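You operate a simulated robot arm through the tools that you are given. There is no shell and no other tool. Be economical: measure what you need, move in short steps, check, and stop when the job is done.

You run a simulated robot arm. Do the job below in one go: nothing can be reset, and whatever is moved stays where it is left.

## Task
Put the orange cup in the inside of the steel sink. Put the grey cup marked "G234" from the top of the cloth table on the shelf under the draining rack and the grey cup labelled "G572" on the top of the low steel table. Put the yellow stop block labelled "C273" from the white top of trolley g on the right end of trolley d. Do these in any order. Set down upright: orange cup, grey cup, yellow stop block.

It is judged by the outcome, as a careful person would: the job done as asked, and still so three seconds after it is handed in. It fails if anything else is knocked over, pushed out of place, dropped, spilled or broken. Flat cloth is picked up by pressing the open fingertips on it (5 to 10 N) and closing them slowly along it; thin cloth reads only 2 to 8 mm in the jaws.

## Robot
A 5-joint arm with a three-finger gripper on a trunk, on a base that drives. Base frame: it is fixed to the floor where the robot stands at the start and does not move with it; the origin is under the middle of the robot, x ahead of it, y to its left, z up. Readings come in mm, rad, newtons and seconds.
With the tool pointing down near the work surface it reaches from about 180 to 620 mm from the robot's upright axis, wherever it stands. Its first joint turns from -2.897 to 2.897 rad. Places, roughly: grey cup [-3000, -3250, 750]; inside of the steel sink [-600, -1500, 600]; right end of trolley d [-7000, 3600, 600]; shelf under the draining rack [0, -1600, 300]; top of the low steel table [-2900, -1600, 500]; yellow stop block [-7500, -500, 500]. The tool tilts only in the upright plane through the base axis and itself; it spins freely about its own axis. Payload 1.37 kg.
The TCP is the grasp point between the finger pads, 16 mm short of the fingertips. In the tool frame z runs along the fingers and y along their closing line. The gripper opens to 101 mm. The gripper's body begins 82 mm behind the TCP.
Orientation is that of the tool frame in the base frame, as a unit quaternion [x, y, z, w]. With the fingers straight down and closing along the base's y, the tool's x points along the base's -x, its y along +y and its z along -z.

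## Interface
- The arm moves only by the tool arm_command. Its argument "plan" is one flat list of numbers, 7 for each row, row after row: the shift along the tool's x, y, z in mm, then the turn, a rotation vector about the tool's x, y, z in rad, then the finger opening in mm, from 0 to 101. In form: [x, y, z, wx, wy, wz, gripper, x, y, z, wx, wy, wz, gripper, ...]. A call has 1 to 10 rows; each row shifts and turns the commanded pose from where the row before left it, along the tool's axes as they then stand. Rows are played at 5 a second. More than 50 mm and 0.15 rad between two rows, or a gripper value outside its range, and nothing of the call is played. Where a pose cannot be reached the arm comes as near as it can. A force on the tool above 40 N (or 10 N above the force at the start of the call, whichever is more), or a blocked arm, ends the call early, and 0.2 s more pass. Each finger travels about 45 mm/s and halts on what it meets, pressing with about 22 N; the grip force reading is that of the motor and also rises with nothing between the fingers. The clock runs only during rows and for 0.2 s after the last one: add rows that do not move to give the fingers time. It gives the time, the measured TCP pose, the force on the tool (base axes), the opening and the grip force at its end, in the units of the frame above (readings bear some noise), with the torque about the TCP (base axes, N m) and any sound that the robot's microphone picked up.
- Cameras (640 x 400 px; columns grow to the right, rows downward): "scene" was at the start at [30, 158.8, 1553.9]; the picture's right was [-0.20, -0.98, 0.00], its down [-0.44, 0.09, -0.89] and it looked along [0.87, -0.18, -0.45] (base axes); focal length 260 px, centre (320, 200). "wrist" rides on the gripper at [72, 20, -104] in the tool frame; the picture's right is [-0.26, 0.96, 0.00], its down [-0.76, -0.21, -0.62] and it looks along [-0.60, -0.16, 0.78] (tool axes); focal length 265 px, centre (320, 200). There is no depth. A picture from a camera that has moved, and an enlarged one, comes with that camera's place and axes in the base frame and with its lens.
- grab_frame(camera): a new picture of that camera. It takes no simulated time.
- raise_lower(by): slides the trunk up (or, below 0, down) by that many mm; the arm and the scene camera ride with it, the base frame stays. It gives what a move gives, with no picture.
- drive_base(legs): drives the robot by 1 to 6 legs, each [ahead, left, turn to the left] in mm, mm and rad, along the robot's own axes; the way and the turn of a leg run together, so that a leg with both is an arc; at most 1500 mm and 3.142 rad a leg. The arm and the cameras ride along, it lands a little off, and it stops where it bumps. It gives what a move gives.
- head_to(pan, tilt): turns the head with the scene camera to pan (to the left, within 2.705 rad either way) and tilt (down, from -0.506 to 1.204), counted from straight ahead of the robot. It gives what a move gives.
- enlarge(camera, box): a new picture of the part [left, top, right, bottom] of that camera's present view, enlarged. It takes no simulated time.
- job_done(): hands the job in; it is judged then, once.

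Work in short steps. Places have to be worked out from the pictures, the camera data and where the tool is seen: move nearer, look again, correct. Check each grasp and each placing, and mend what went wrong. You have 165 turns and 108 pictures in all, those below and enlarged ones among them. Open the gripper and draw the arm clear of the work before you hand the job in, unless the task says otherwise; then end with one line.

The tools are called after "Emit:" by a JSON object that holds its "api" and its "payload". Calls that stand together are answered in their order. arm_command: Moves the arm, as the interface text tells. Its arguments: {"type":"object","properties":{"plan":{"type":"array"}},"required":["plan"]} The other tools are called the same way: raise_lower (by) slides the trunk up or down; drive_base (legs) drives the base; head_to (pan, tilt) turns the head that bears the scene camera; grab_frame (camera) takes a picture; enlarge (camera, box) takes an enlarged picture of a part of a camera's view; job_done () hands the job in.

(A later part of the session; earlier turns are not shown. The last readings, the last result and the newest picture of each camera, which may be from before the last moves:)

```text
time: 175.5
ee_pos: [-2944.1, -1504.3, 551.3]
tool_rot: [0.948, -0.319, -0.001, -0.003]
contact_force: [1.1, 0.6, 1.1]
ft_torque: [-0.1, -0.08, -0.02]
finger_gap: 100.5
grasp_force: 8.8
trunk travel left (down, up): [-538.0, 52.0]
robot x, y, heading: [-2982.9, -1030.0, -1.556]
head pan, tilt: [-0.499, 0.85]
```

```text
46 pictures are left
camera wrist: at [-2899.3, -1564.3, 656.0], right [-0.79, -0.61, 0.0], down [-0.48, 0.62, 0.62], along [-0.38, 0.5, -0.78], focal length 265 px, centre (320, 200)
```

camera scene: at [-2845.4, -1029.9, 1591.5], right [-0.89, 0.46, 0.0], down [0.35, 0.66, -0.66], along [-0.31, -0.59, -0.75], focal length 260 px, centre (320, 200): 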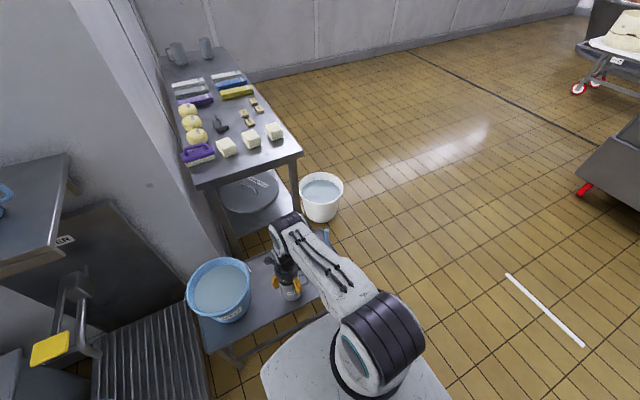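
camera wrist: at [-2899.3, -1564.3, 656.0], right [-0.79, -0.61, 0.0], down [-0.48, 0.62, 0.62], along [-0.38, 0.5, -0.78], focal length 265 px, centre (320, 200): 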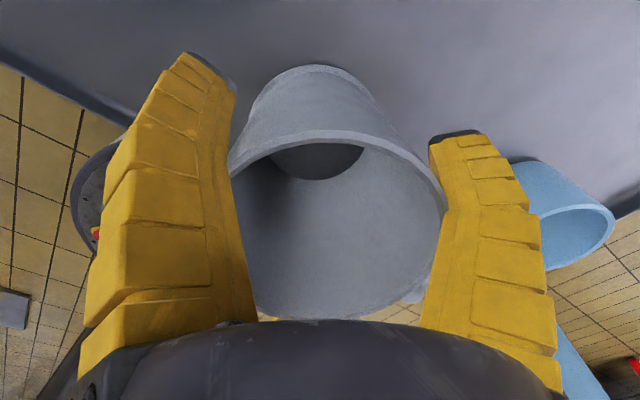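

Fingers are open but still touch near the rim. Raise in small steps and check that the mug stays.

Emit:
{"api": "arm_command", "payload": {"plan": [0, 0, -4, 0, 0, 0, 101, 0, 0, -6, 0, 0, 0, 101, 0, 0, -10, 0, 0, 0, 101, 0, 0, -10, 0, 0, 0, 101, 0, 0, -10, 0, 0, 0, 101, 0, 0, 0, 0, 0, 0, 101]}}

Emit:
{"api": "grab_frame", "payload": {"camera": "wrist"}}

```text
time: 176.9
ee_pos: [-2945.4, -1504.7, 591.3]
tool_rot: [0.948, -0.319, -0.001, -0.002]
contact_force: [-0.6, -0.6, 0.1]
ft_torque: [-0.01, 0.02, -0.05]
finger_gap: 100.5
grasp_force: 0.0
trunk travel left (down, up): [-538.0, 52.0]
robot x, y, heading: [-2980.8, -1030.8, -1.559]
head pan, tilt: [-0.499, 0.85]
```

```text
45 pictures are left
camera wrist: at [-2900.1, -1564.2, 696.4], right [-0.79, -0.61, 0.0], down [-0.48, 0.62, 0.62], along [-0.38, 0.5, -0.78], focal length 265 px, centre (320, 200)
```

wrist: 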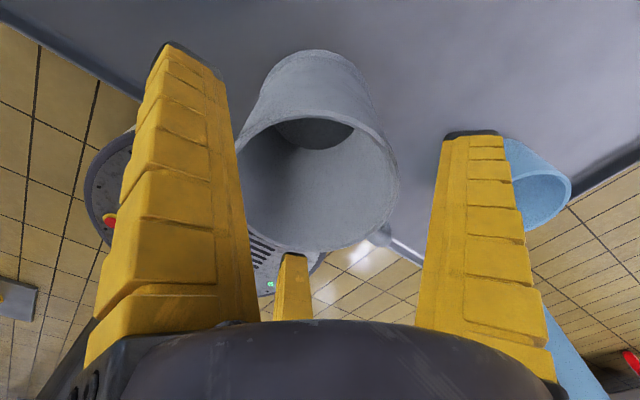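

Mug released and standing. Raise the arm fully.

Emit:
{"api": "arm_command", "payload": {"plan": [0, 0, -30, 0, 0, 0, 101, 0, 0, -45, 0, 0, 0, 101, 0, 0, -48, 0, 0, 0, 101, 0, 0, -48, 0, 0, 0, 101, 0, 0, -48, 0, 0, 0, 101, 0, 0, -48, 0, 0, 0, 101, 0, 0, -48, 0, 0, 0, 101, 0, 0, -48, 0, 0, 0, 101, 0, 0, -48, 0, 0, 0, 101, 0, 0, -40, 0, 0, 0, 101]}}

Emit:
{"api": "arm_command", "payload": {"plan": [-34, -6, 0, 0, 0, 0, 101, -34, -6, 0, 0, 0, 0, 101, -34, -6, 0, 0, 0, 0, 101]}}

Emit:
{"api": "grab_frame", "payload": {"camera": "scene"}}

```text
time: 179.1
ee_pos: [-2944.3, -1505.7, 1041.8]
tool_rot: [0.948, -0.319, -0.001, -0.002]
contact_force: [-0.5, 0.5, 0.3]
ft_torque: [0.01, -0.02, 0.04]
finger_gap: 100.8
grasp_force: 0.1
trunk travel left (down, up): [-538.0, 52.0]
robot x, y, heading: [-2982.0, -1028.7, -1.558]
head pan, tilt: [-0.499, 0.85]
```

```text
time: 179.9
ee_pos: [-3014.6, -1429.9, 1044.3]
tool_rot: [0.948, -0.318, 0.0, -0.001]
contact_force: [0.2, 0.4, 0.7]
ft_torque: [0.01, 0.0, -0.01]
finger_gap: 100.4
grasp_force: 0.0
trunk travel left (down, up): [-538.0, 52.0]
robot x, y, heading: [-2985.9, -1030.6, -1.557]
head pan, tilt: [-0.499, 0.85]
```

```text
44 pictures are left
camera scene: at [-2845.6, -1033.7, 1591.4], right [-0.89, 0.47, 0.0], down [0.35, 0.66, -0.66], along [-0.31, -0.58, -0.75], focal length 260 px, centre (320, 200)
```

scene: 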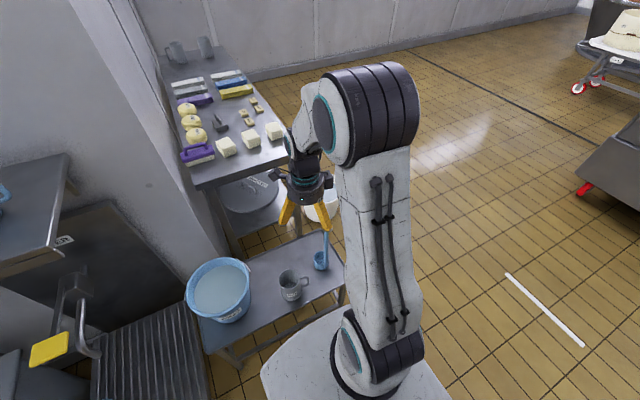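

G572 stands upright on the low table and nothing else moved. Return to the cloth table for G234.

Emit:
{"api": "drive_base", "payload": {"legs": [[0, -1200, 0], [0, 0, 1.557], [0, -1200, 0], [0, -1100, 0], [575, 0, 0]]}}

Emit:
{"api": "head_to", "payload": {"pan": -0.2, "tilt": 0.75}}

Emit:
{"api": "grab_frame", "payload": {"camera": "wrist"}}

```text
time: 203.4
ee_pos: [-3152.4, -3354.1, 1043.0]
tool_rot: [0.896, 0.445, -0.002, -0.001]
contact_force: [1.1, 0.0, 0.0]
ft_torque: [-0.03, 0.02, 0.0]
finger_gap: 100.8
grasp_force: 0.0
trunk travel left (down, up): [-538.0, 52.0]
robot x, y, heading: [-3558.1, -3321.7, 0.016]
head pan, tilt: [-0.499, 0.85]
```

```text
time: 204.2
ee_pos: [-3152.4, -3354.0, 1043.4]
tool_rot: [0.896, 0.444, -0.002, -0.001]
contact_force: [0.8, 0.2, -1.6]
ft_torque: [-0.02, 0.04, 0.0]
finger_gap: 100.5
grasp_force: 0.1
trunk travel left (down, up): [-538.0, 52.0]
robot x, y, heading: [-3556.1, -3324.6, 0.02]
head pan, tilt: [-0.201, 0.75]
```

```text
43 pictures are left
camera wrist: at [-3093.2, -3308.4, 1148.3], right [0.61, -0.79, 0.0], down [-0.62, -0.48, 0.62], along [-0.5, -0.38, -0.78], focal length 265 px, centre (320, 200)
```

wrist: 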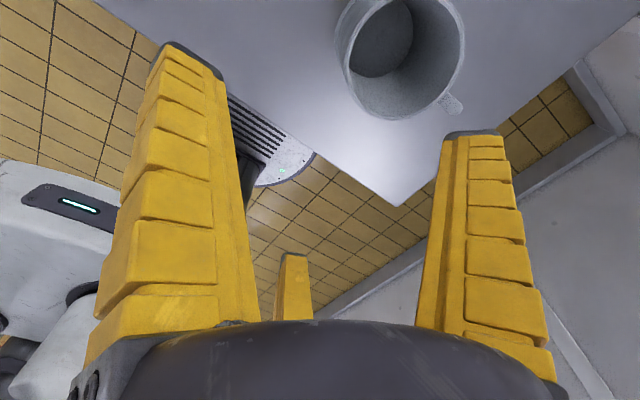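

G234 centre ≈(-3087, -3383), handle −y, lying between two jaws. Move over it and descend to z≈955, then look.

Emit:
{"api": "arm_command", "payload": {"plan": [8, 35, 0, 0, 0, 0, 101, 8, 34, 0, 0, 0, 0, 101, 0, 0, 30, 0, 0, 0, 101, 0, 0, 30, 0, 0, 0, 101, 0, 0, 28, 0, 0, 0, 101, 0, 0, 0, 0, 0, 0, 101]}}

Emit:
{"api": "grab_frame", "payload": {"camera": "wrist"}}

```text
time: 205.6
ee_pos: [-3088.3, -3381.2, 955.6]
tool_rot: [0.896, 0.444, -0.002, -0.001]
contact_force: [0.5, -0.5, -0.3]
ft_torque: [-0.03, -0.04, -0.01]
finger_gap: 100.7
grasp_force: 0.1
trunk travel left (down, up): [-538.0, 52.0]
robot x, y, heading: [-3555.0, -3319.9, 0.013]
head pan, tilt: [-0.201, 0.75]
```

```text
42 pictures are left
camera wrist: at [-3028.8, -3335.8, 1059.2], right [0.61, -0.79, 0.0], down [-0.62, -0.48, 0.62], along [-0.5, -0.38, -0.78], focal length 265 px, centre (320, 200)
```

wrist: 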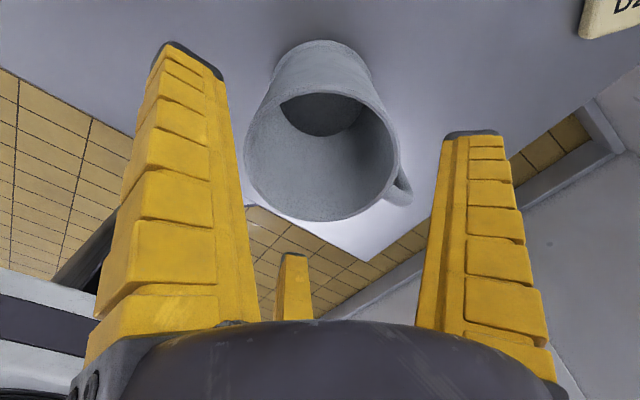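

Well centred. Descend to z≈898 and close.

Emit:
{"api": "arm_command", "payload": {"plan": [1, 1, 15, 0, 0, 0, 101, 0, 0, 15, 0, 0, 0, 101, 0, 0, 14, 0, 0, 0, 101, 0, 0, 14, 0, 0, 0, 101, 0, 0, 0, 0, 0, 0, 101]}}

Emit:
{"api": "grab_frame", "payload": {"camera": "wrist"}}

```text
time: 206.8
ee_pos: [-3087.2, -3381.5, 896.3]
tool_rot: [0.896, 0.444, -0.002, -0.001]
contact_force: [-0.6, 1.2, 0.1]
ft_torque: [0.05, -0.06, -0.02]
finger_gap: 101.4
grasp_force: 0.0
trunk travel left (down, up): [-538.0, 52.0]
robot x, y, heading: [-3553.3, -3320.6, 0.014]
head pan, tilt: [-0.201, 0.75]
```

```text
41 pictures are left
camera wrist: at [-3027.9, -3335.7, 1001.2], right [0.61, -0.79, 0.0], down [-0.62, -0.48, 0.62], along [-0.5, -0.38, -0.78], focal length 265 px, centre (320, 200)
```

wrist: 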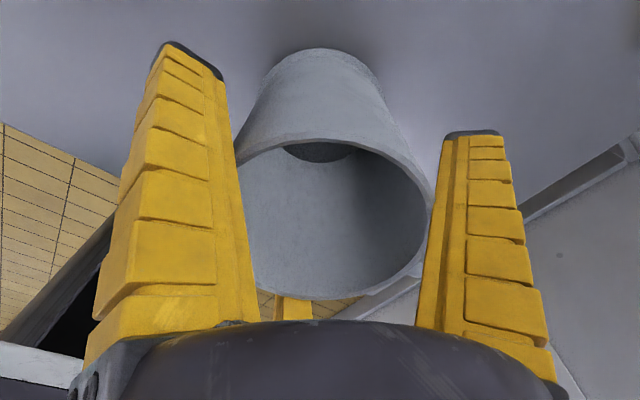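

No contact, mug inside the jaws. Go 8 mm deeper, then close and lift.

Emit:
{"api": "arm_command", "payload": {"plan": [0, 0, 8, 0, 0, 0, 101, 0, 0, 0, 0, 0, 0, 90, 0, 0, 0, 0, 0, 0, 75, 0, 0, 0, 0, 0, 0, 60, 0, 0, 0, 0, 0, 0, 50, 0, 0, 0, 0, 0, 0, 50, 0, 0, 0, 0, 0, 0, 50]}}

Emit:
{"api": "arm_command", "payload": {"plan": [0, 0, -8, 0, 0, 0, 50, 0, 0, -15, 0, 0, 0, 50, 0, 0, -25, 0, 0, 0, 50, 0, 0, -30, 0, 0, 0, 50, 0, 0, -40, 0, 0, 0, 50, 0, 0, -40, 0, 0, 0, 50, 0, 0, 0, 0, 0, 0, 50]}}

Emit:
{"api": "grab_frame", "payload": {"camera": "wrist"}}

Emit:
{"api": "grab_frame", "payload": {"camera": "scene"}}

```text
time: 208.4
ee_pos: [-3087.3, -3381.8, 890.5]
tool_rot: [0.896, 0.445, -0.001, 0.0]
contact_force: [4.4, 2.5, 21.4]
ft_torque: [0.47, -0.03, -0.06]
finger_gap: 88.8
grasp_force: 22.1
trunk travel left (down, up): [-538.0, 52.0]
robot x, y, heading: [-3551.9, -3321.1, 0.013]
head pan, tilt: [-0.201, 0.75]
```

```text
time: 210.0
ee_pos: [-3086.2, -3380.5, 1046.0]
tool_rot: [0.896, 0.445, -0.003, -0.001]
contact_force: [0.1, 0.9, -2.1]
ft_torque: [0.02, 0.01, -0.01]
finger_gap: 88.6
grasp_force: 22.1
trunk travel left (down, up): [-538.0, 52.0]
robot x, y, heading: [-3553.2, -3322.6, 0.012]
head pan, tilt: [-0.201, 0.75]
```

```text
40 pictures are left
camera wrist: at [-3027.1, -3336.6, 1151.1], right [0.61, -0.79, 0.0], down [-0.62, -0.48, 0.62], along [-0.5, -0.38, -0.78], focal length 265 px, centre (320, 200)
```

wrist: 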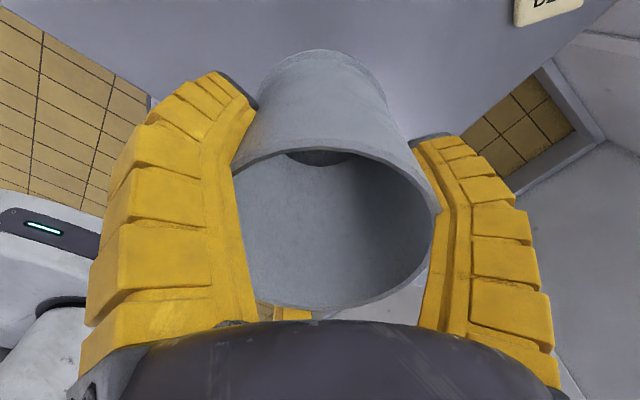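

```text
39 pictures are left
camera scene: at [-3534.4, -3161.3, 1599.3], right [-0.19, -0.98, 0.0], down [-0.67, 0.13, -0.73], along [0.72, -0.14, -0.68], focal length 260 px, centre (320, 200)
```

scene: 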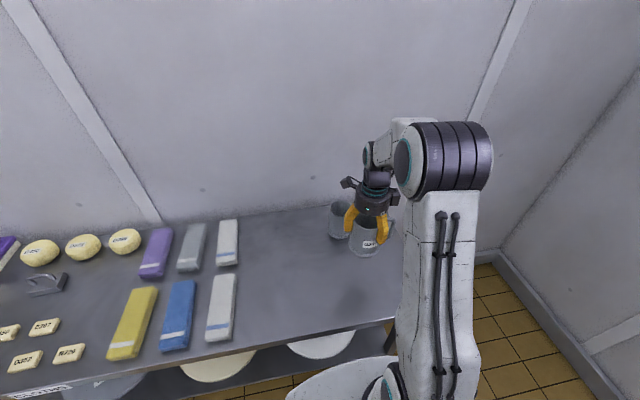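

G234 is held firmly. Drive around to the sink side: back off, north, then east along y≈-520.

Emit:
{"api": "drive_base", "payload": {"legs": [[-640, 0, 0], [0, 1400, 0], [0, 1400, 0], [0, 0, -1.583]]}}

Emit:
{"api": "drive_base", "payload": {"legs": [[0, 1400, 0], [0, 1400, 0], [0, 1350, 0]]}}

Emit:
{"api": "head_to", "payload": {"pan": 0.0, "tilt": 0.7}}

Emit:
{"api": "grab_frame", "payload": {"camera": "scene"}}

```text
time: 230.5
ee_pos: [-4295.6, -1015.3, 1046.9]
tool_rot: [0.951, -0.308, -0.001, -0.001]
contact_force: [0.1, -0.1, -2.1]
ft_torque: [0.01, 0.01, 0.01]
finger_gap: 88.0
grasp_force: 22.4
trunk travel left (down, up): [-538.0, 52.0]
robot x, y, heading: [-4249.4, -542.9, -1.537]
head pan, tilt: [-0.201, 0.75]
```

```text
time: 250.3
ee_pos: [-169.9, -816.4, 1045.3]
tool_rot: [0.955, -0.297, -0.001, -0.002]
contact_force: [-0.3, -0.3, -1.3]
ft_torque: [0.02, 0.01, -0.04]
finger_gap: 88.1
grasp_force: 21.9
trunk travel left (down, up): [-538.0, 52.0]
robot x, y, heading: [-133.0, -346.8, -1.506]
head pan, tilt: [-0.201, 0.75]
```

```text
time: 251.0
ee_pos: [-170.4, -817.2, 1046.4]
tool_rot: [0.955, -0.298, -0.001, -0.002]
contact_force: [0.2, -0.3, -1.7]
ft_torque: [0.0, -0.01, 0.0]
finger_gap: 88.2
grasp_force: 22.1
trunk travel left (down, up): [-538.0, 52.0]
robot x, y, heading: [-134.0, -345.7, -1.508]
head pan, tilt: [0.0, 0.7]
```

```text
38 pictures are left
camera scene: at [44.4, -359.8, 1603.6], right [-1.0, -0.06, 0.0], down [-0.04, 0.64, -0.76], along [0.05, -0.76, -0.64], focal length 260 px, centre (320, 200)
```

scene: 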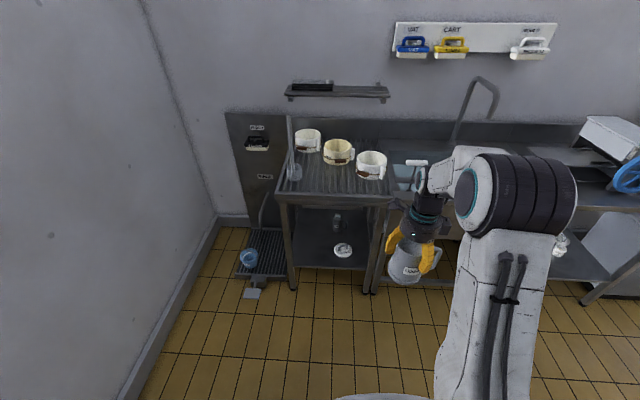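

Shelf seen: z≈320, front edge y≈-1265, x from about -200 to 270; lid at (-31,-1410), jar at (10,-1600). Free spot ≈(145, -1350). I align the base, and lower the trunk so the arm can enter flat beneath the rack.

Emit:
{"api": "drive_base", "payload": {"legs": [[0, 0, -0.062], [0, 275, 0]]}}

Emit:
{"api": "raise_lower", "payload": {"by": -470}}

Emit:
{"api": "grab_frame", "payload": {"camera": "scene"}}

```text
time: 253.4
ee_pos: [72.6, -813.9, 1046.1]
tool_rot: [0.944, -0.329, -0.001, -0.002]
contact_force: [-0.1, -0.9, -1.5]
ft_torque: [-0.02, 0.02, 0.01]
finger_gap: 88.1
grasp_force: 22.1
trunk travel left (down, up): [-538.0, 52.0]
robot x, y, heading: [144.2, -351.1, -1.581]
head pan, tilt: [0.0, 0.7]
```

```text
refused: -470 is not a number from -400 to 400
```

```text
37 pictures are left
camera scene: at [320.0, -373.0, 1603.5], right [-1.0, 0.01, 0.0], down [0.0, 0.64, -0.76], along [-0.01, -0.76, -0.64], focal length 260 px, centre (320, 200)
```

scene: 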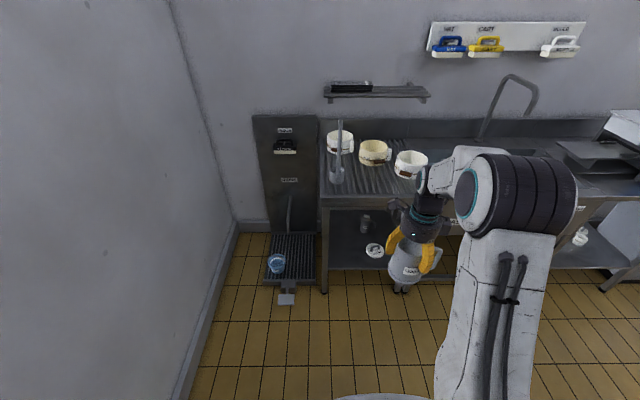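

Refined: shelf z≈300, front y≈-1295. Target spot (140, -1375). Lower the trunk in two steps.

Emit:
{"api": "raise_lower", "payload": {"by": -400}}

Emit:
{"api": "raise_lower", "payload": {"by": -90}}

Emit:
{"api": "grab_frame", "payload": {"camera": "scene"}}

```text
time: 257.2
ee_pos: [73.9, -814.5, 646.5]
tool_rot: [0.944, -0.33, 0.0, -0.002]
contact_force: [-0.5, 0.4, -1.2]
ft_torque: [0.01, 0.02, -0.03]
finger_gap: 88.0
grasp_force: 22.0
trunk travel left (down, up): [-138.0, 452.0]
robot x, y, heading: [141.7, -347.2, -1.575]
head pan, tilt: [0.0, 0.7]
```

```text
time: 258.5
ee_pos: [74.0, -813.4, 556.1]
tool_rot: [0.944, -0.329, -0.001, -0.002]
contact_force: [0.5, 0.7, -0.6]
ft_torque: [0.02, -0.02, 0.0]
finger_gap: 88.4
grasp_force: 21.8
trunk travel left (down, up): [-48.0, 542.0]
robot x, y, heading: [141.9, -349.8, -1.584]
head pan, tilt: [0.0, 0.7]
```

```text
36 pictures are left
camera scene: at [319.0, -373.0, 1113.6], right [-1.0, 0.01, 0.0], down [0.0, 0.64, -0.76], along [-0.01, -0.76, -0.64], focal length 260 px, centre (320, 200)
```

scene: 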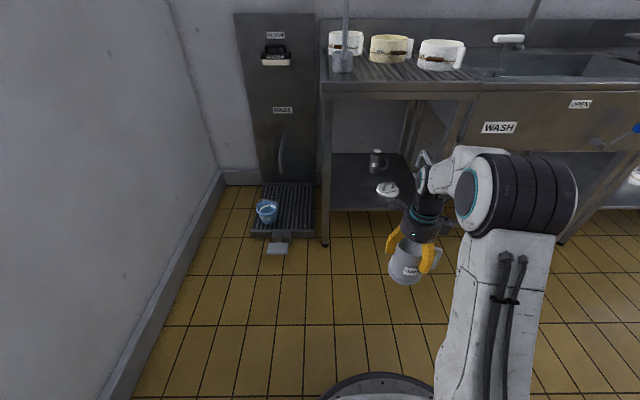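

Now extend the arm to r≈650 in front, mug low, before driving in under the rack.

Emit:
{"api": "arm_command", "payload": {"plan": [33.4, 21, 17, 0, 0, 0, 50, 33.4, 21, 17, 0, 0, 0, 50, 33.4, 21, 17, 0, 0, 0, 50, 33.4, 21, 17, 0, 0, 0, 50, 33.4, 21, 17, 0, 0, 0, 50, 0, 0, 0, 0, 0, 0, 50]}}

Emit:
{"api": "grab_frame", "payload": {"camera": "scene"}}

```text
time: 259.9
ee_pos: [140.3, -1001.9, 470.6]
tool_rot: [0.944, -0.33, -0.001, -0.003]
contact_force: [0.1, 0.3, -1.7]
ft_torque: [0.02, -0.02, -0.02]
finger_gap: 88.2
grasp_force: 21.8
trunk travel left (down, up): [-48.0, 542.0]
robot x, y, heading: [143.4, -348.9, -1.576]
head pan, tilt: [0.0, 0.7]
```

```text
35 pictures are left
camera scene: at [319.0, -373.1, 1113.6], right [-1.0, 0.01, 0.0], down [0.0, 0.64, -0.76], along [-0.01, -0.76, -0.64], focal length 260 px, centre (320, 200)
```

scene: 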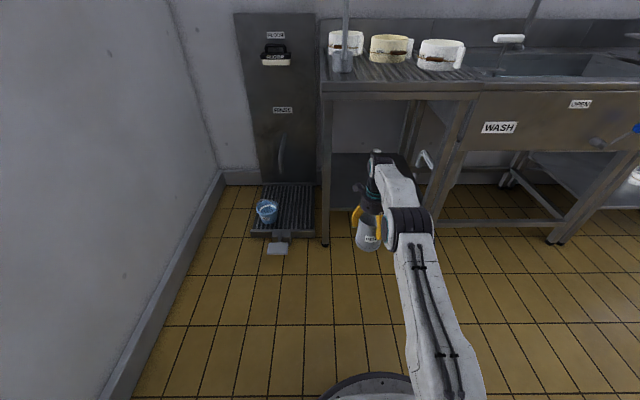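

Lower 38 mm so the forearm clears the rack's apron (≈807), then drive in slowly, first 250 mm.

Emit:
{"api": "arm_command", "payload": {"plan": [0, 0, 19, 0, 0, 0, 50, 0, 0, 19, 0, 0, 0, 50, 0, 0, 0, 0, 0, 0, 50]}}

Emit:
{"api": "drive_base", "payload": {"legs": [[230, 0, 0]]}}

Emit:
{"api": "head_to", "payload": {"pan": -0.3, "tilt": 0.7}}

Emit:
{"api": "grab_frame", "payload": {"camera": "scene"}}

Emit:
{"api": "grab_frame", "payload": {"camera": "wrist"}}

```text
time: 260.7
ee_pos: [140.7, -1001.5, 431.4]
tool_rot: [0.944, -0.33, -0.002, -0.002]
contact_force: [-0.7, 0.0, -2.0]
ft_torque: [-0.01, -0.06, -0.01]
finger_gap: 88.4
grasp_force: 21.9
trunk travel left (down, up): [-48.0, 542.0]
robot x, y, heading: [143.1, -346.1, -1.58]
head pan, tilt: [0.0, 0.7]
```

```text
time: 262.4
ee_pos: [131.7, -1228.6, 432.2]
tool_rot: [0.943, -0.332, -0.002, -0.002]
contact_force: [-0.8, 0.0, -1.0]
ft_torque: [-0.01, 0.01, 0.0]
finger_gap: 88.2
grasp_force: 22.2
trunk travel left (down, up): [-48.0, 542.0]
robot x, y, heading: [140.3, -579.3, -1.58]
head pan, tilt: [0.0, 0.7]
```

```text
time: 263.2
ee_pos: [133.6, -1227.9, 431.2]
tool_rot: [0.943, -0.333, -0.002, -0.002]
contact_force: [-1.0, -0.2, -0.5]
ft_torque: [0.03, 0.01, -0.01]
finger_gap: 88.2
grasp_force: 21.3
trunk travel left (down, up): [-48.0, 542.0]
robot x, y, heading: [141.1, -577.6, -1.586]
head pan, tilt: [-0.3, 0.7]
```

```text
34 pictures are left
camera scene: at [291.3, -598.1, 1113.6], right [-0.95, 0.31, 0.0], down [0.2, 0.61, -0.76], along [-0.24, -0.73, -0.64], focal length 260 px, centre (320, 200)
```

scene: 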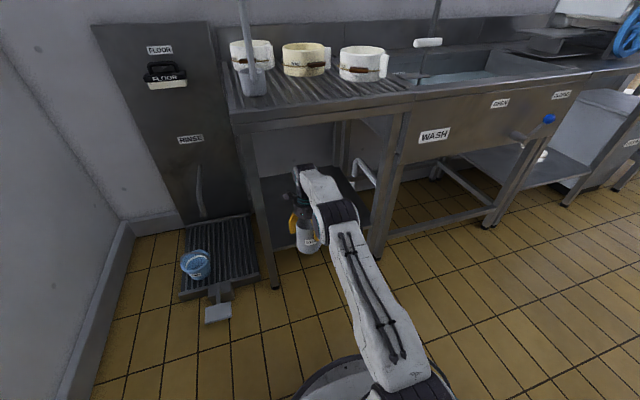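

```text
33 pictures are left
camera wrist: at [175.7, -1289.5, 536.5], right [-0.81, -0.58, 0.0], down [-0.46, 0.63, 0.62], along [-0.36, 0.51, -0.78], focal length 265 px, centre (320, 200)
```

wrist: 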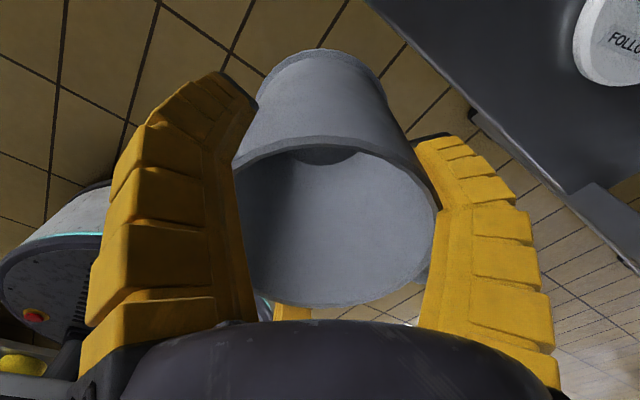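

Entry looks clear. Drive 155 mm further in.

Emit:
{"api": "drive_base", "payload": {"legs": [[155, 0, 0]]}}

Emit:
{"api": "grab_frame", "payload": {"camera": "scene"}}

Emit:
{"api": "grab_frame", "payload": {"camera": "wrist"}}

```text
time: 264.6
ee_pos: [128.6, -1384.2, 433.2]
tool_rot: [0.943, -0.334, -0.001, -0.002]
contact_force: [0.4, 0.1, -0.9]
ft_torque: [0.02, -0.03, -0.01]
finger_gap: 88.4
grasp_force: 21.7
trunk travel left (down, up): [-48.0, 542.0]
robot x, y, heading: [139.4, -737.0, -1.593]
head pan, tilt: [-0.3, 0.7]
```

```text
32 pictures are left
camera scene: at [288.7, -754.7, 1113.6], right [-0.95, 0.31, 0.0], down [0.2, 0.61, -0.76], along [-0.24, -0.73, -0.64], focal length 260 px, centre (320, 200)
```

scene: 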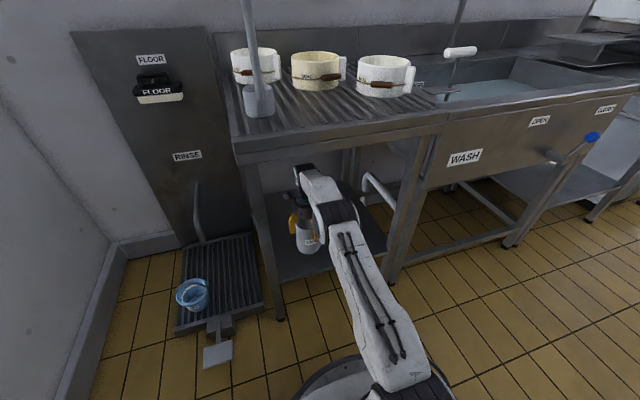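

```text
31 pictures are left
camera wrist: at [171.5, -1445.9, 536.6], right [-0.81, -0.58, 0.0], down [-0.46, 0.63, 0.62], along [-0.36, 0.51, -0.78], focal length 265 px, centre (320, 200)
```

wrist: 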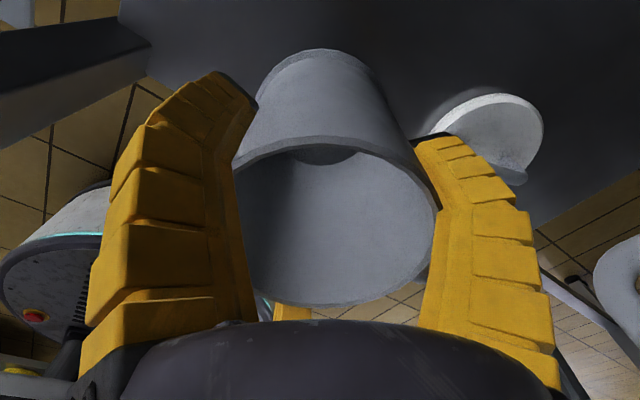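

Mug is over the free shelf area. Lower it gently to contact.

Emit:
{"api": "arm_command", "payload": {"plan": [0, 0, 10, 0, 0, 0, 50, 0, 0, 10, 0, 0, 0, 50, 0, 0, 6, 0, 0, 0, 50, 0, 0, 4, 0, 0, 0, 50, 0, 0, 3, 0, 0, 0, 50, 0, 0, 0, 0, 0, 0, 50]}}

Emit:
{"api": "enlarge", "payload": {"camera": "scene", "box": [220, 130, 400, 290]}}

```text
time: 266.0
ee_pos: [129.5, -1383.6, 400.1]
tool_rot: [0.943, -0.333, -0.001, -0.003]
contact_force: [-0.5, -0.5, -1.6]
ft_torque: [0.02, -0.02, -0.04]
finger_gap: 88.2
grasp_force: 22.4
trunk travel left (down, up): [-48.0, 542.0]
robot x, y, heading: [138.2, -732.2, -1.588]
head pan, tilt: [-0.3, 0.7]
```

```text
2.50 times, centred on (310, 210) of scene
camera zoom: at [288.7, -754.8, 1113.6], right [-0.95, 0.31, 0.0], down [0.2, 0.61, -0.76], along [-0.24, -0.73, -0.64], focal length 650 px, centre (345, 175)
```

zoom: 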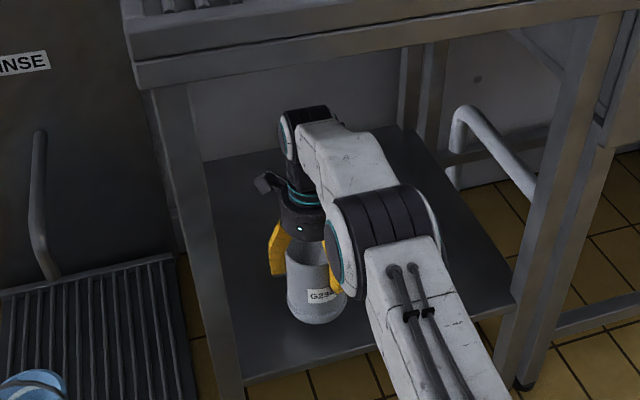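

Nearly down and clear all round. Continue in 3 mm steps.

Emit:
{"api": "arm_command", "payload": {"plan": [0, 0, 3, 0, 0, 0, 50, 0, 0, 3, 0, 0, 0, 50, 0, 0, 3, 0, 0, 0, 50, 0, 0, 3, 0, 0, 0, 50, 0, 0, 3, 0, 0, 0, 50, 0, 0, 0, 0, 0, 0, 50]}}

```text
time: 267.4
ee_pos: [129.1, -1385.3, 383.7]
tool_rot: [0.943, -0.333, -0.001, -0.003]
contact_force: [0.3, 0.2, -1.4]
ft_torque: [0.01, -0.01, 0.01]
finger_gap: 88.6
grasp_force: 22.1
trunk travel left (down, up): [-48.0, 542.0]
robot x, y, heading: [137.1, -733.8, -1.587]
head pan, tilt: [-0.3, 0.7]
```

Emit:
{"api": "arm_command", "payload": {"plan": [0, 0, 3, 0, 0, 0, 50, 0, 0, 3, 0, 0, 0, 50, 0, 0, 3, 0, 0, 0, 50, 0, 0, 3, 0, 0, 0, 50, 0, 0, 3, 0, 0, 0, 50, 0, 0, 3, 0, 0, 0, 50, 0, 0, 3, 0, 0, 0, 50, 0, 0, 3, 0, 0, 0, 50]}}

```text
time: 269.2
ee_pos: [127.0, -1385.8, 369.8]
tool_rot: [0.942, -0.335, 0.002, 0.004]
contact_force: [0.4, 2.5, 16.7]
ft_torque: [0.53, -0.03, -0.05]
finger_gap: 89.8
grasp_force: 22.1
trunk travel left (down, up): [-48.0, 542.0]
robot x, y, heading: [139.8, -734.8, -1.585]
head pan, tilt: [-0.3, 0.7]
stopped in row 8: the force on the tool passed its limit at 41 N (the readings are from after the stop); the commanded pose is now the measured one
```

Contact at z≈371. Relax, open, and check.

Emit:
{"api": "arm_command", "payload": {"plan": [0, 0, -2, 0, 0, 0, 50, 0, 0, 0, 0, 0, 0, 70, 0, 0, 0, 0, 0, 0, 92, 0, 0, 0, 0, 0, 0, 101, 0, 0, 0, 0, 0, 0, 101, 0, 0, 0, 0, 0, 0, 101]}}

Emit:
{"api": "arm_command", "payload": {"plan": [0, 0, -5, 0, 0, 0, 101, 0, 0, -10, 0, 0, 0, 101, 0, 0, -15, 0, 0, 0, 101, 0, 0, -20, 0, 0, 0, 101, 0, 0, -20, 0, 0, 0, 101, 0, 0, 0, 0, 0, 0, 101]}}

Emit:
{"api": "grab_frame", "payload": {"camera": "wrist"}}

Emit:
{"api": "grab_frame", "payload": {"camera": "scene"}}

```text
time: 270.6
ee_pos: [128.3, -1386.1, 367.6]
tool_rot: [0.943, -0.334, 0.0, 0.002]
contact_force: [-0.9, -1.6, 7.1]
ft_torque: [0.01, -0.02, -0.02]
finger_gap: 104.5
grasp_force: 2.2
trunk travel left (down, up): [-48.0, 542.0]
robot x, y, heading: [137.9, -732.6, -1.587]
head pan, tilt: [-0.3, 0.7]
```

```text
time: 272.0
ee_pos: [127.6, -1385.8, 438.7]
tool_rot: [0.942, -0.335, 0.0, 0.002]
contact_force: [0.3, -0.5, 0.8]
ft_torque: [-0.03, -0.01, 0.02]
finger_gap: 100.5
grasp_force: 0.0
trunk travel left (down, up): [-48.0, 542.0]
robot x, y, heading: [138.0, -728.4, -1.587]
head pan, tilt: [-0.3, 0.7]
```

```text
29 pictures are left
camera wrist: at [171.0, -1445.8, 543.9], right [-0.81, -0.58, 0.0], down [-0.46, 0.64, 0.62], along [-0.36, 0.5, -0.79], focal length 265 px, centre (320, 200)
```

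wrist: 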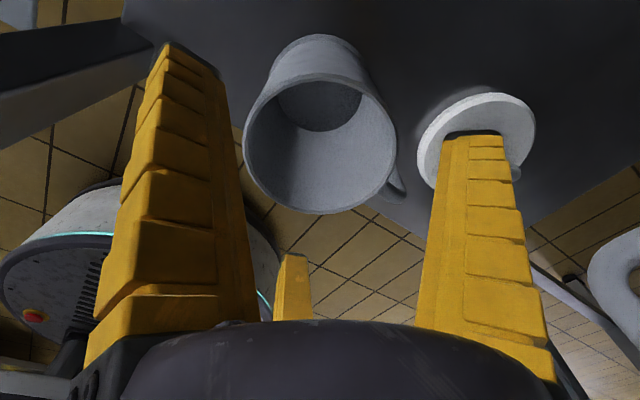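

```text
28 pictures are left
camera scene: at [288.7, -754.5, 1113.6], right [-0.95, 0.31, 0.0], down [0.2, 0.61, -0.76], along [-0.24, -0.73, -0.64], focal length 260 px, centre (320, 200)
```

scene: 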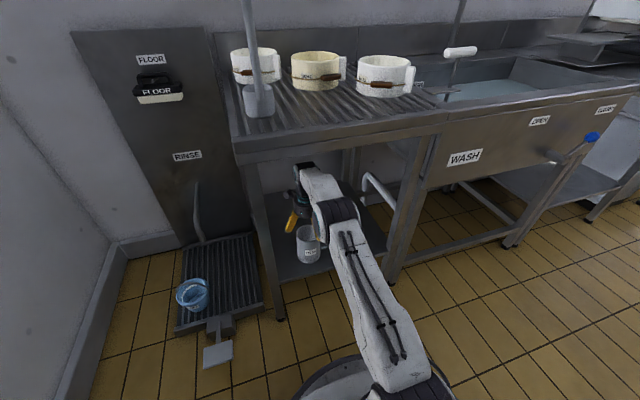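

G234 stands upright on the shelf; finger tips are ~23 mm above its rim. Back straight out, then raise the trunk.

Emit:
{"api": "drive_base", "payload": {"legs": [[-400, 0, 0]]}}

Emit:
{"api": "head_to", "payload": {"pan": 0.0, "tilt": 0.6}}

Emit:
{"api": "grab_frame", "payload": {"camera": "scene"}}

Emit:
{"api": "raise_lower", "payload": {"by": 400}}

```text
time: 274.4
ee_pos: [136.8, -986.0, 438.2]
tool_rot: [0.943, -0.332, 0.0, 0.002]
contact_force: [0.0, -0.1, -0.1]
ft_torque: [0.01, -0.01, 0.01]
finger_gap: 100.8
grasp_force: 0.0
trunk travel left (down, up): [-48.0, 542.0]
robot x, y, heading: [144.3, -332.7, -1.581]
head pan, tilt: [-0.3, 0.7]
```

```text
time: 275.2
ee_pos: [136.7, -986.7, 439.4]
tool_rot: [0.944, -0.331, 0.001, 0.001]
contact_force: [0.4, -0.1, -0.5]
ft_torque: [-0.01, -0.01, 0.02]
finger_gap: 100.6
grasp_force: 0.0
trunk travel left (down, up): [-48.0, 542.0]
robot x, y, heading: [142.2, -330.7, -1.585]
head pan, tilt: [0.0, 0.6]
```

```text
27 pictures are left
camera scene: at [319.5, -361.5, 1122.2], right [-1.0, 0.01, 0.0], down [0.01, 0.57, -0.82], along [-0.01, -0.82, -0.57], focal length 260 px, centre (320, 200)
```

scene: 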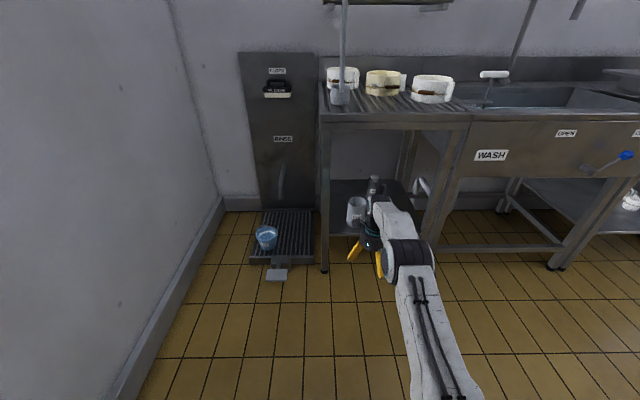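

```text
time: 279.1
ee_pos: [137.2, -986.3, 837.4]
tool_rot: [0.944, -0.331, 0.001, 0.002]
contact_force: [-0.5, 0.1, 0.3]
ft_torque: [0.0, -0.01, 0.02]
finger_gap: 100.8
grasp_force: 0.1
trunk travel left (down, up): [-448.0, 142.0]
robot x, y, heading: [142.9, -331.7, -1.58]
head pan, tilt: [0.0, 0.6]
```

G234 is placed well. Retract the arm, raise it a bit, and head west towards trolley g.

Emit:
{"api": "arm_command", "payload": {"plan": [-30, -29, -21, 0, 0, 0, 101, -30, -29, -21, 0, 0, 0, 101, -30, -29, -21, 0, 0, 0, 101, -30, -29, -21, 0, 0, 0, 101, -30, -29, -21, 0, 0, 0, 101, -30, -29, -21, 0, 0, 0, 101, -30, -29, -21, 0, 0, 0, 101]}}

Emit:
{"api": "drive_base", "payload": {"legs": [[0, 0, -1.56], [0, 170, 0], [1450, 0, 0], [1450, 0, 0], [750, 0, 0]]}}

Emit:
{"api": "head_to", "payload": {"pan": 0.0, "tilt": 0.35}}

Emit:
{"api": "grab_frame", "payload": {"camera": "scene"}}

```text
time: 280.7
ee_pos: [100.6, -693.6, 984.6]
tool_rot: [0.944, -0.331, 0.001, 0.003]
contact_force: [-0.1, 0.2, 0.9]
ft_torque: [0.03, -0.03, 0.02]
finger_gap: 100.7
grasp_force: 0.1
trunk travel left (down, up): [-448.0, 142.0]
robot x, y, heading: [143.2, -331.2, -1.581]
head pan, tilt: [0.0, 0.6]
```

```text
time: 303.1
ee_pos: [-3838.0, -581.2, 984.8]
tool_rot: [-0.453, 0.891, 0.001, -0.001]
contact_force: [-0.2, -0.2, -0.4]
ft_torque: [-0.01, 0.01, 0.01]
finger_gap: 100.6
grasp_force: 0.1
trunk travel left (down, up): [-448.0, 142.0]
robot x, y, heading: [-3472.7, -611.7, -3.107]
head pan, tilt: [0.0, 0.6]
```

```text
time: 303.8
ee_pos: [-3838.9, -582.7, 984.4]
tool_rot: [-0.453, 0.891, 0.002, -0.002]
contact_force: [0.2, 0.3, -0.7]
ft_torque: [-0.01, 0.0, -0.02]
finger_gap: 100.7
grasp_force: 0.0
trunk travel left (down, up): [-448.0, 142.0]
robot x, y, heading: [-3474.2, -607.6, -3.108]
head pan, tilt: [0.0, 0.351]
```

```text
26 pictures are left
camera scene: at [-3500.2, -783.2, 1544.9], right [-0.03, 1.0, 0.0], down [0.34, 0.01, -0.94], along [-0.94, -0.03, -0.34], focal length 260 px, centre (320, 200)
```

scene: 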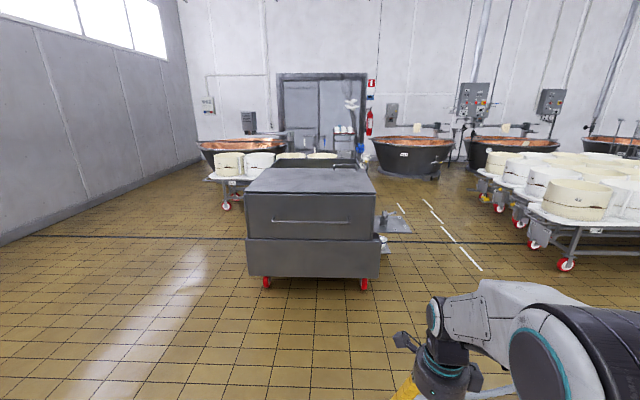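

Trolley g is hidden behind the dark cart. I go round its right (north) side and look.

Emit:
{"api": "drive_base", "payload": {"legs": [[0, 0, -0.034], [0, -1150, 0], [1450, 0, 0], [350, 0, 0]]}}

Emit:
{"api": "head_to", "payload": {"pan": 0.15, "tilt": 0.35}}

Emit:
{"api": "grab_frame", "payload": {"camera": "scene"}}

```text
time: 312.9
ee_pos: [-4274.6, 592.8, 982.4]
tool_rot: [-0.441, 0.897, 0.001, -0.001]
contact_force: [-0.4, 0.6, -0.4]
ft_torque: [0.02, -0.03, 0.03]
finger_gap: 100.6
grasp_force: 0.1
trunk travel left (down, up): [-448.0, 142.0]
robot x, y, heading: [-3909.3, 557.6, -3.132]
head pan, tilt: [0.0, 0.351]
stopped in leg 3: the robot was blocked; the commanded pose is now the measured one
```

```text
time: 313.6
ee_pos: [-4275.1, 594.0, 983.2]
tool_rot: [-0.441, 0.897, 0.0, -0.001]
contact_force: [0.3, -1.0, -0.4]
ft_torque: [0.0, 0.01, 0.01]
finger_gap: 100.6
grasp_force: 0.0
trunk travel left (down, up): [-448.0, 142.0]
robot x, y, heading: [-3910.5, 557.0, -3.13]
head pan, tilt: [0.15, 0.351]
```

```text
25 pictures are left
camera scene: at [-3940.3, 368.5, 1545.0], right [-0.16, 0.99, 0.0], down [0.34, 0.05, -0.94], along [-0.93, -0.15, -0.34], focal length 260 px, centre (320, 200)
```

scene: 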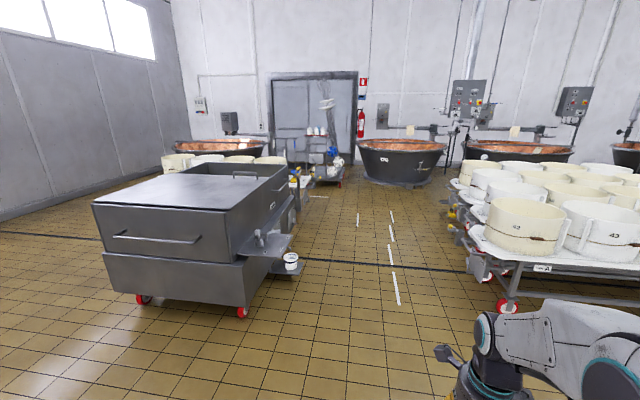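

The base was blocked; look down around the front and right to see by what.

Emit:
{"api": "head_to", "payload": {"pan": -0.5, "tilt": 0.85}}

Emit:
{"api": "grab_frame", "payload": {"camera": "scene"}}

```text
time: 314.7
ee_pos: [-4274.0, 594.1, 982.0]
tool_rot: [-0.441, 0.897, 0.001, -0.002]
contact_force: [-0.3, 0.0, -0.2]
ft_torque: [-0.01, 0.0, -0.02]
finger_gap: 100.4
grasp_force: 0.1
trunk travel left (down, up): [-448.0, 142.0]
robot x, y, heading: [-3907.6, 557.0, -3.135]
head pan, tilt: [-0.499, 0.85]
```

```text
24 pictures are left
camera scene: at [-3917.3, 419.9, 1501.4], right [0.47, 0.88, 0.0], down [0.66, -0.35, -0.66], along [-0.58, 0.31, -0.75], focal length 260 px, centre (320, 200)
```

scene: 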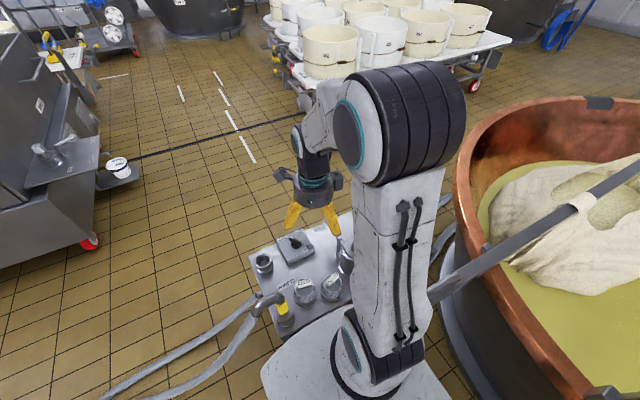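

A pump box blocks the front, with hoses on the floor near (-4500, 0…-450). I back off and pass south of the hoses, then through the gap between pump and cart.

Emit:
{"api": "drive_base", "payload": {"legs": [[-320, 0, -0.008], [0, 1490, 0], [1420, 0, 0]]}}

Emit:
{"api": "head_to", "payload": {"pan": -0.9, "tilt": 0.6}}

Emit:
{"api": "grab_frame", "payload": {"camera": "scene"}}

```text
time: 330.5
ee_pos: [-5367.0, -915.4, 982.7]
tool_rot: [-0.436, 0.9, 0.001, -0.001]
contact_force: [-0.5, 0.6, 0.0]
ft_torque: [0.0, 0.0, 0.0]
finger_gap: 100.5
grasp_force: 0.1
trunk travel left (down, up): [-448.0, 142.0]
robot x, y, heading: [-5003.8, -961.4, 3.136]
head pan, tilt: [-0.499, 0.85]
stopped in leg 3: the robot was blocked; the commanded pose is now the measured one
```

```text
time: 331.4
ee_pos: [-5367.8, -914.5, 983.0]
tool_rot: [-0.434, 0.901, 0.0, -0.001]
contact_force: [-0.5, 0.1, -0.3]
ft_torque: [0.0, 0.0, -0.01]
finger_gap: 100.6
grasp_force: 0.1
trunk travel left (down, up): [-448.0, 142.0]
robot x, y, heading: [-5003.8, -957.5, 3.133]
head pan, tilt: [-0.901, 0.6]
```

```text
23 pictures are left
camera scene: at [-4998.1, -1061.6, 1522.2], right [0.79, 0.62, 0.0], down [0.35, -0.45, -0.82], along [-0.51, 0.65, -0.57], focal length 260 px, centre (320, 200)
```

scene: 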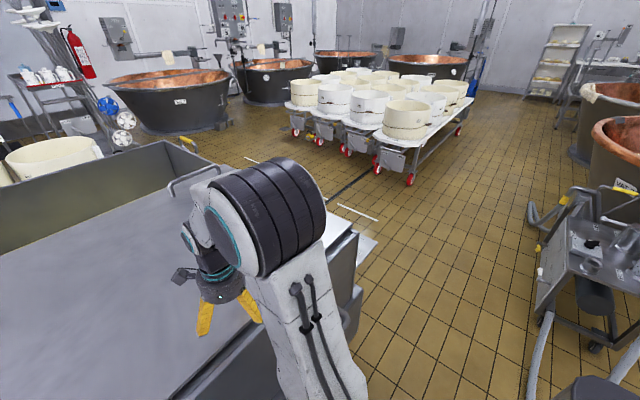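

Touched the cart's front; back off, go north past it, then diagonal into the corridor.

Emit:
{"api": "drive_base", "payload": {"legs": [[-70, 0, 0], [0, -900, 0], [330, -420, 0], [300, 0, 0]]}}

Emit:
{"api": "head_to", "payload": {"pan": 0.25, "tilt": 0.45}}

Emit:
{"api": "grab_frame", "payload": {"camera": "scene"}}

```text
time: 341.0
ee_pos: [-5918.0, 403.1, 981.4]
tool_rot: [-0.435, 0.9, 0.001, -0.001]
contact_force: [0.2, -0.8, 0.3]
ft_torque: [-0.02, 0.0, 0.01]
finger_gap: 100.6
grasp_force: 0.0
trunk travel left (down, up): [-448.0, 142.0]
robot x, y, heading: [-5558.3, 361.2, 3.14]
head pan, tilt: [-0.901, 0.6]
```

```text
time: 342.4
ee_pos: [-5918.2, 403.0, 982.8]
tool_rot: [-0.435, 0.901, 0.001, -0.001]
contact_force: [0.7, -0.5, 0.1]
ft_torque: [-0.02, 0.02, 0.0]
finger_gap: 100.7
grasp_force: 0.0
trunk travel left (down, up): [-448.0, 142.0]
robot x, y, heading: [-5556.1, 359.8, 3.136]
head pan, tilt: [0.25, 0.45]
```

```text
22 pictures are left
camera scene: at [-5584.5, 164.2, 1535.8], right [-0.24, 0.97, 0.0], down [0.42, 0.1, -0.9], along [-0.87, -0.22, -0.44], focal length 260 px, centre (320, 200)
```

scene: 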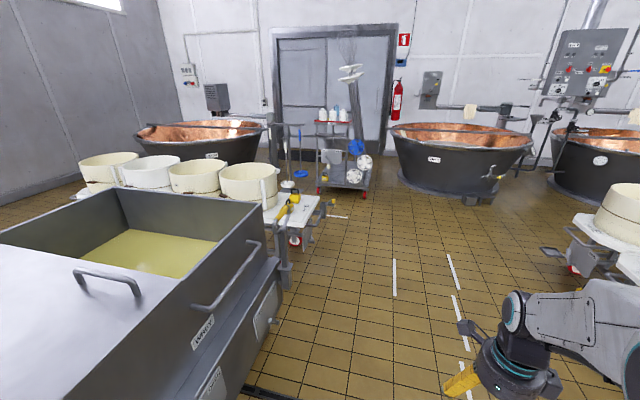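

Trolley g is behind the cart, with yellow items on its right end. Enlarge.

Emit:
{"api": "enlarge", "payload": {"camera": "scene", "box": [240, 165, 350, 255]}}

```text
4.44 times, centred on (295, 210) of scene
camera zoom: at [-5584.5, 164.2, 1535.8], right [-0.24, 0.97, 0.0], down [0.42, 0.1, -0.9], along [-0.87, -0.22, -0.44], focal length 1155 px, centre (431, 156)
```

zoom: 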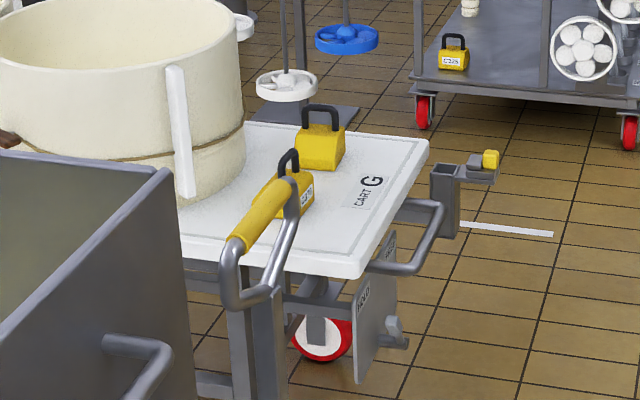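

Two yellow blocks are on cart G. Drive alongside its right end and look for the C273 label.

Emit:
{"api": "drive_base", "payload": {"legs": [[1480, 0, 0], [270, 0, 0]]}}

Emit:
{"api": "head_to", "payload": {"pan": 1.45, "tilt": 0.75}}

Emit:
{"api": "grab_frame", "payload": {"camera": "scene"}}

```text
time: 351.1
ee_pos: [-7640.6, 387.7, 982.2]
tool_rot: [-0.442, 0.897, 0.001, -0.001]
contact_force: [0.4, 0.5, -0.8]
ft_torque: [0.01, -0.04, -0.01]
finger_gap: 100.5
grasp_force: 0.0
trunk travel left (down, up): [-448.0, 142.0]
robot x, y, heading: [-7276.5, 357.0, -3.132]
head pan, tilt: [0.25, 0.45]
```

```text
time: 352.5
ee_pos: [-7640.5, 388.2, 982.9]
tool_rot: [-0.441, 0.897, 0.0, -0.001]
contact_force: [0.3, -0.5, 0.2]
ft_torque: [0.0, -0.01, -0.01]
finger_gap: 100.7
grasp_force: 0.0
trunk travel left (down, up): [-448.0, 142.0]
robot x, y, heading: [-7272.2, 353.7, -3.13]
head pan, tilt: [1.45, 0.75]
```

```text
20 pictures are left
camera scene: at [-7222.6, 97.2, 1509.4], right [-0.99, 0.11, 0.0], down [0.08, 0.68, -0.73], along [-0.08, -0.73, -0.68], focal length 260 px, centre (320, 200)
```

scene: 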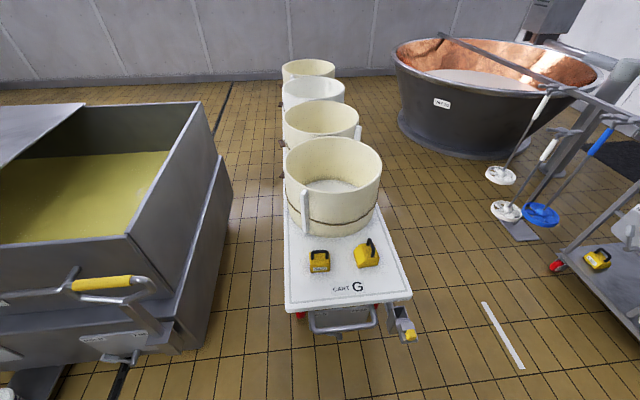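

Emit:
{"api": "enlarge", "payload": {"camera": "scene", "box": [290, 230, 400, 300]}}

```text
5.71 times, centred on (345, 265) of scene
camera zoom: at [-7222.6, 97.2, 1509.4], right [-0.99, 0.11, 0.0], down [0.08, 0.68, -0.73], along [-0.08, -0.73, -0.68], focal length 1485 px, centre (177, -171)
```

zoom: 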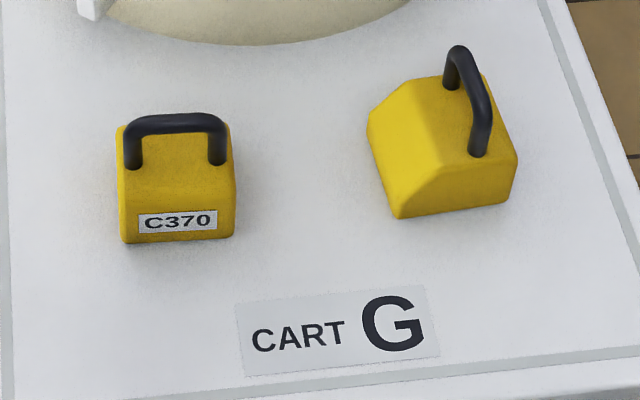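

The left block is C370, so the other (at ≈(-7515, -565), handle loop running along y) should be C273. Position the base abreast of it.

Emit:
{"api": "drive_base", "payload": {"legs": [[240, 0, 0], [0, 285, 0]]}}

Emit:
{"api": "raise_lower", "payload": {"by": -40}}

```text
time: 355.9
ee_pos: [-7874.6, 96.0, 982.3]
tool_rot: [-0.441, 0.897, 0.001, -0.001]
contact_force: [-0.2, -1.2, 0.8]
ft_torque: [0.02, -0.02, 0.01]
finger_gap: 100.3
grasp_force: 0.0
trunk travel left (down, up): [-448.0, 142.0]
robot x, y, heading: [-7509.7, 58.8, -3.132]
head pan, tilt: [1.45, 0.75]
```

```text
time: 356.7
ee_pos: [-7876.0, 94.6, 942.1]
tool_rot: [-0.441, 0.897, 0.0, -0.001]
contact_force: [0.2, -0.5, 0.0]
ft_torque: [0.02, 0.01, 0.0]
finger_gap: 100.5
grasp_force: 0.1
trunk travel left (down, up): [-408.0, 182.0]
robot x, y, heading: [-7511.3, 58.6, -3.133]
head pan, tilt: [1.45, 0.75]
```

Spin the tool so it closes along x, then swing the arm over cart G.

Emit:
{"api": "arm_command", "payload": {"plan": [0, 0, 0, 0, 0, -0.131, 101, 0, 0, 0, 0, 0, -0.131, 101, 0, 0, 0, 0, 0, -0.131, 101, 0, 0, 0, 0, 0, -0.131, 101, 0, 0, 0, 0, 0, -0.131, 101]}}

Emit:
{"api": "arm_command", "payload": {"plan": [38, -27.4, 0, 0, 0, 0, 101, 38, -27.4, 0, 0, 0, 0, 101, 38, -27.4, 0, 0, 0, 0, 101, 38, -27.4, 0, 0, 0, 0, 101, 38, -27.4, 0, 0, 0, 0, 101, 38, -27.4, 0, 0, 0, 0, 101, 38, -27.4, 0, 0, 0, 0, 101, 38, -27.4, 0, 0, 0, 0, 101, 38, -27.4, 0, 0, 0, 0, 101, 38, -27.4, 0, 0, 0, 0, 101]}}

Emit:
{"api": "arm_command", "payload": {"plan": [45, -27.4, 25, 0, 0, 0, 101, 45, -27.4, 25, 0, 0, 0, 101, 45, -27.4, 25, 0, 0, 0, 101, 40, 0, 25, 0, 0, 0, 101, 0, 0, 0, 0, 0, 0, 101]}}

Emit:
{"api": "grab_frame", "payload": {"camera": "wrist"}}

```text
time: 357.9
ee_pos: [-7876.2, 95.6, 943.1]
tool_rot: [0.707, -0.707, -0.002, 0.0]
contact_force: [0.5, 0.8, 0.2]
ft_torque: [-0.05, 0.01, 0.01]
finger_gap: 100.7
grasp_force: 0.0
trunk travel left (down, up): [-408.0, 182.0]
robot x, y, heading: [-7510.9, 57.7, -3.136]
head pan, tilt: [1.45, 0.75]
```

```text
time: 360.1
ee_pos: [-7614.8, -281.9, 940.5]
tool_rot: [0.708, -0.706, -0.001, 0.0]
contact_force: [-0.2, 0.6, -0.4]
ft_torque: [-0.01, 0.01, 0.03]
finger_gap: 100.7
grasp_force: 0.0
out of reach, approached as far as the arm can: row 10
trunk travel left (down, up): [-408.0, 182.0]
robot x, y, heading: [-7513.5, 60.1, -3.131]
head pan, tilt: [1.45, 0.75]
```

```text
refused: row 1 steps farther than a row can; nothing moved
```

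```text
18 pictures are left
camera wrist: at [-7634.8, -354.5, 1046.3], right [-0.97, 0.26, 0.0], down [0.2, 0.76, 0.62], along [0.16, 0.6, -0.78], focal length 265 px, centre (320, 200)
```

wrist: 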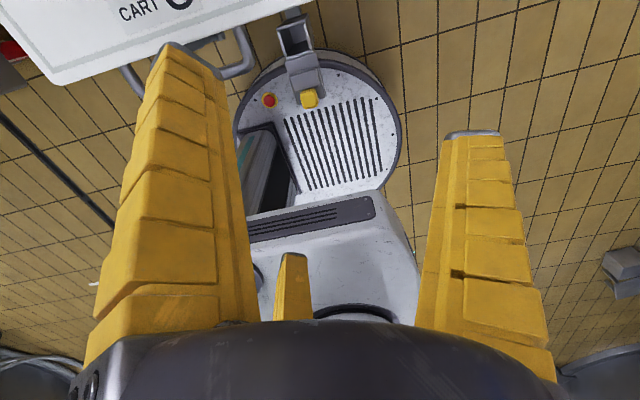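

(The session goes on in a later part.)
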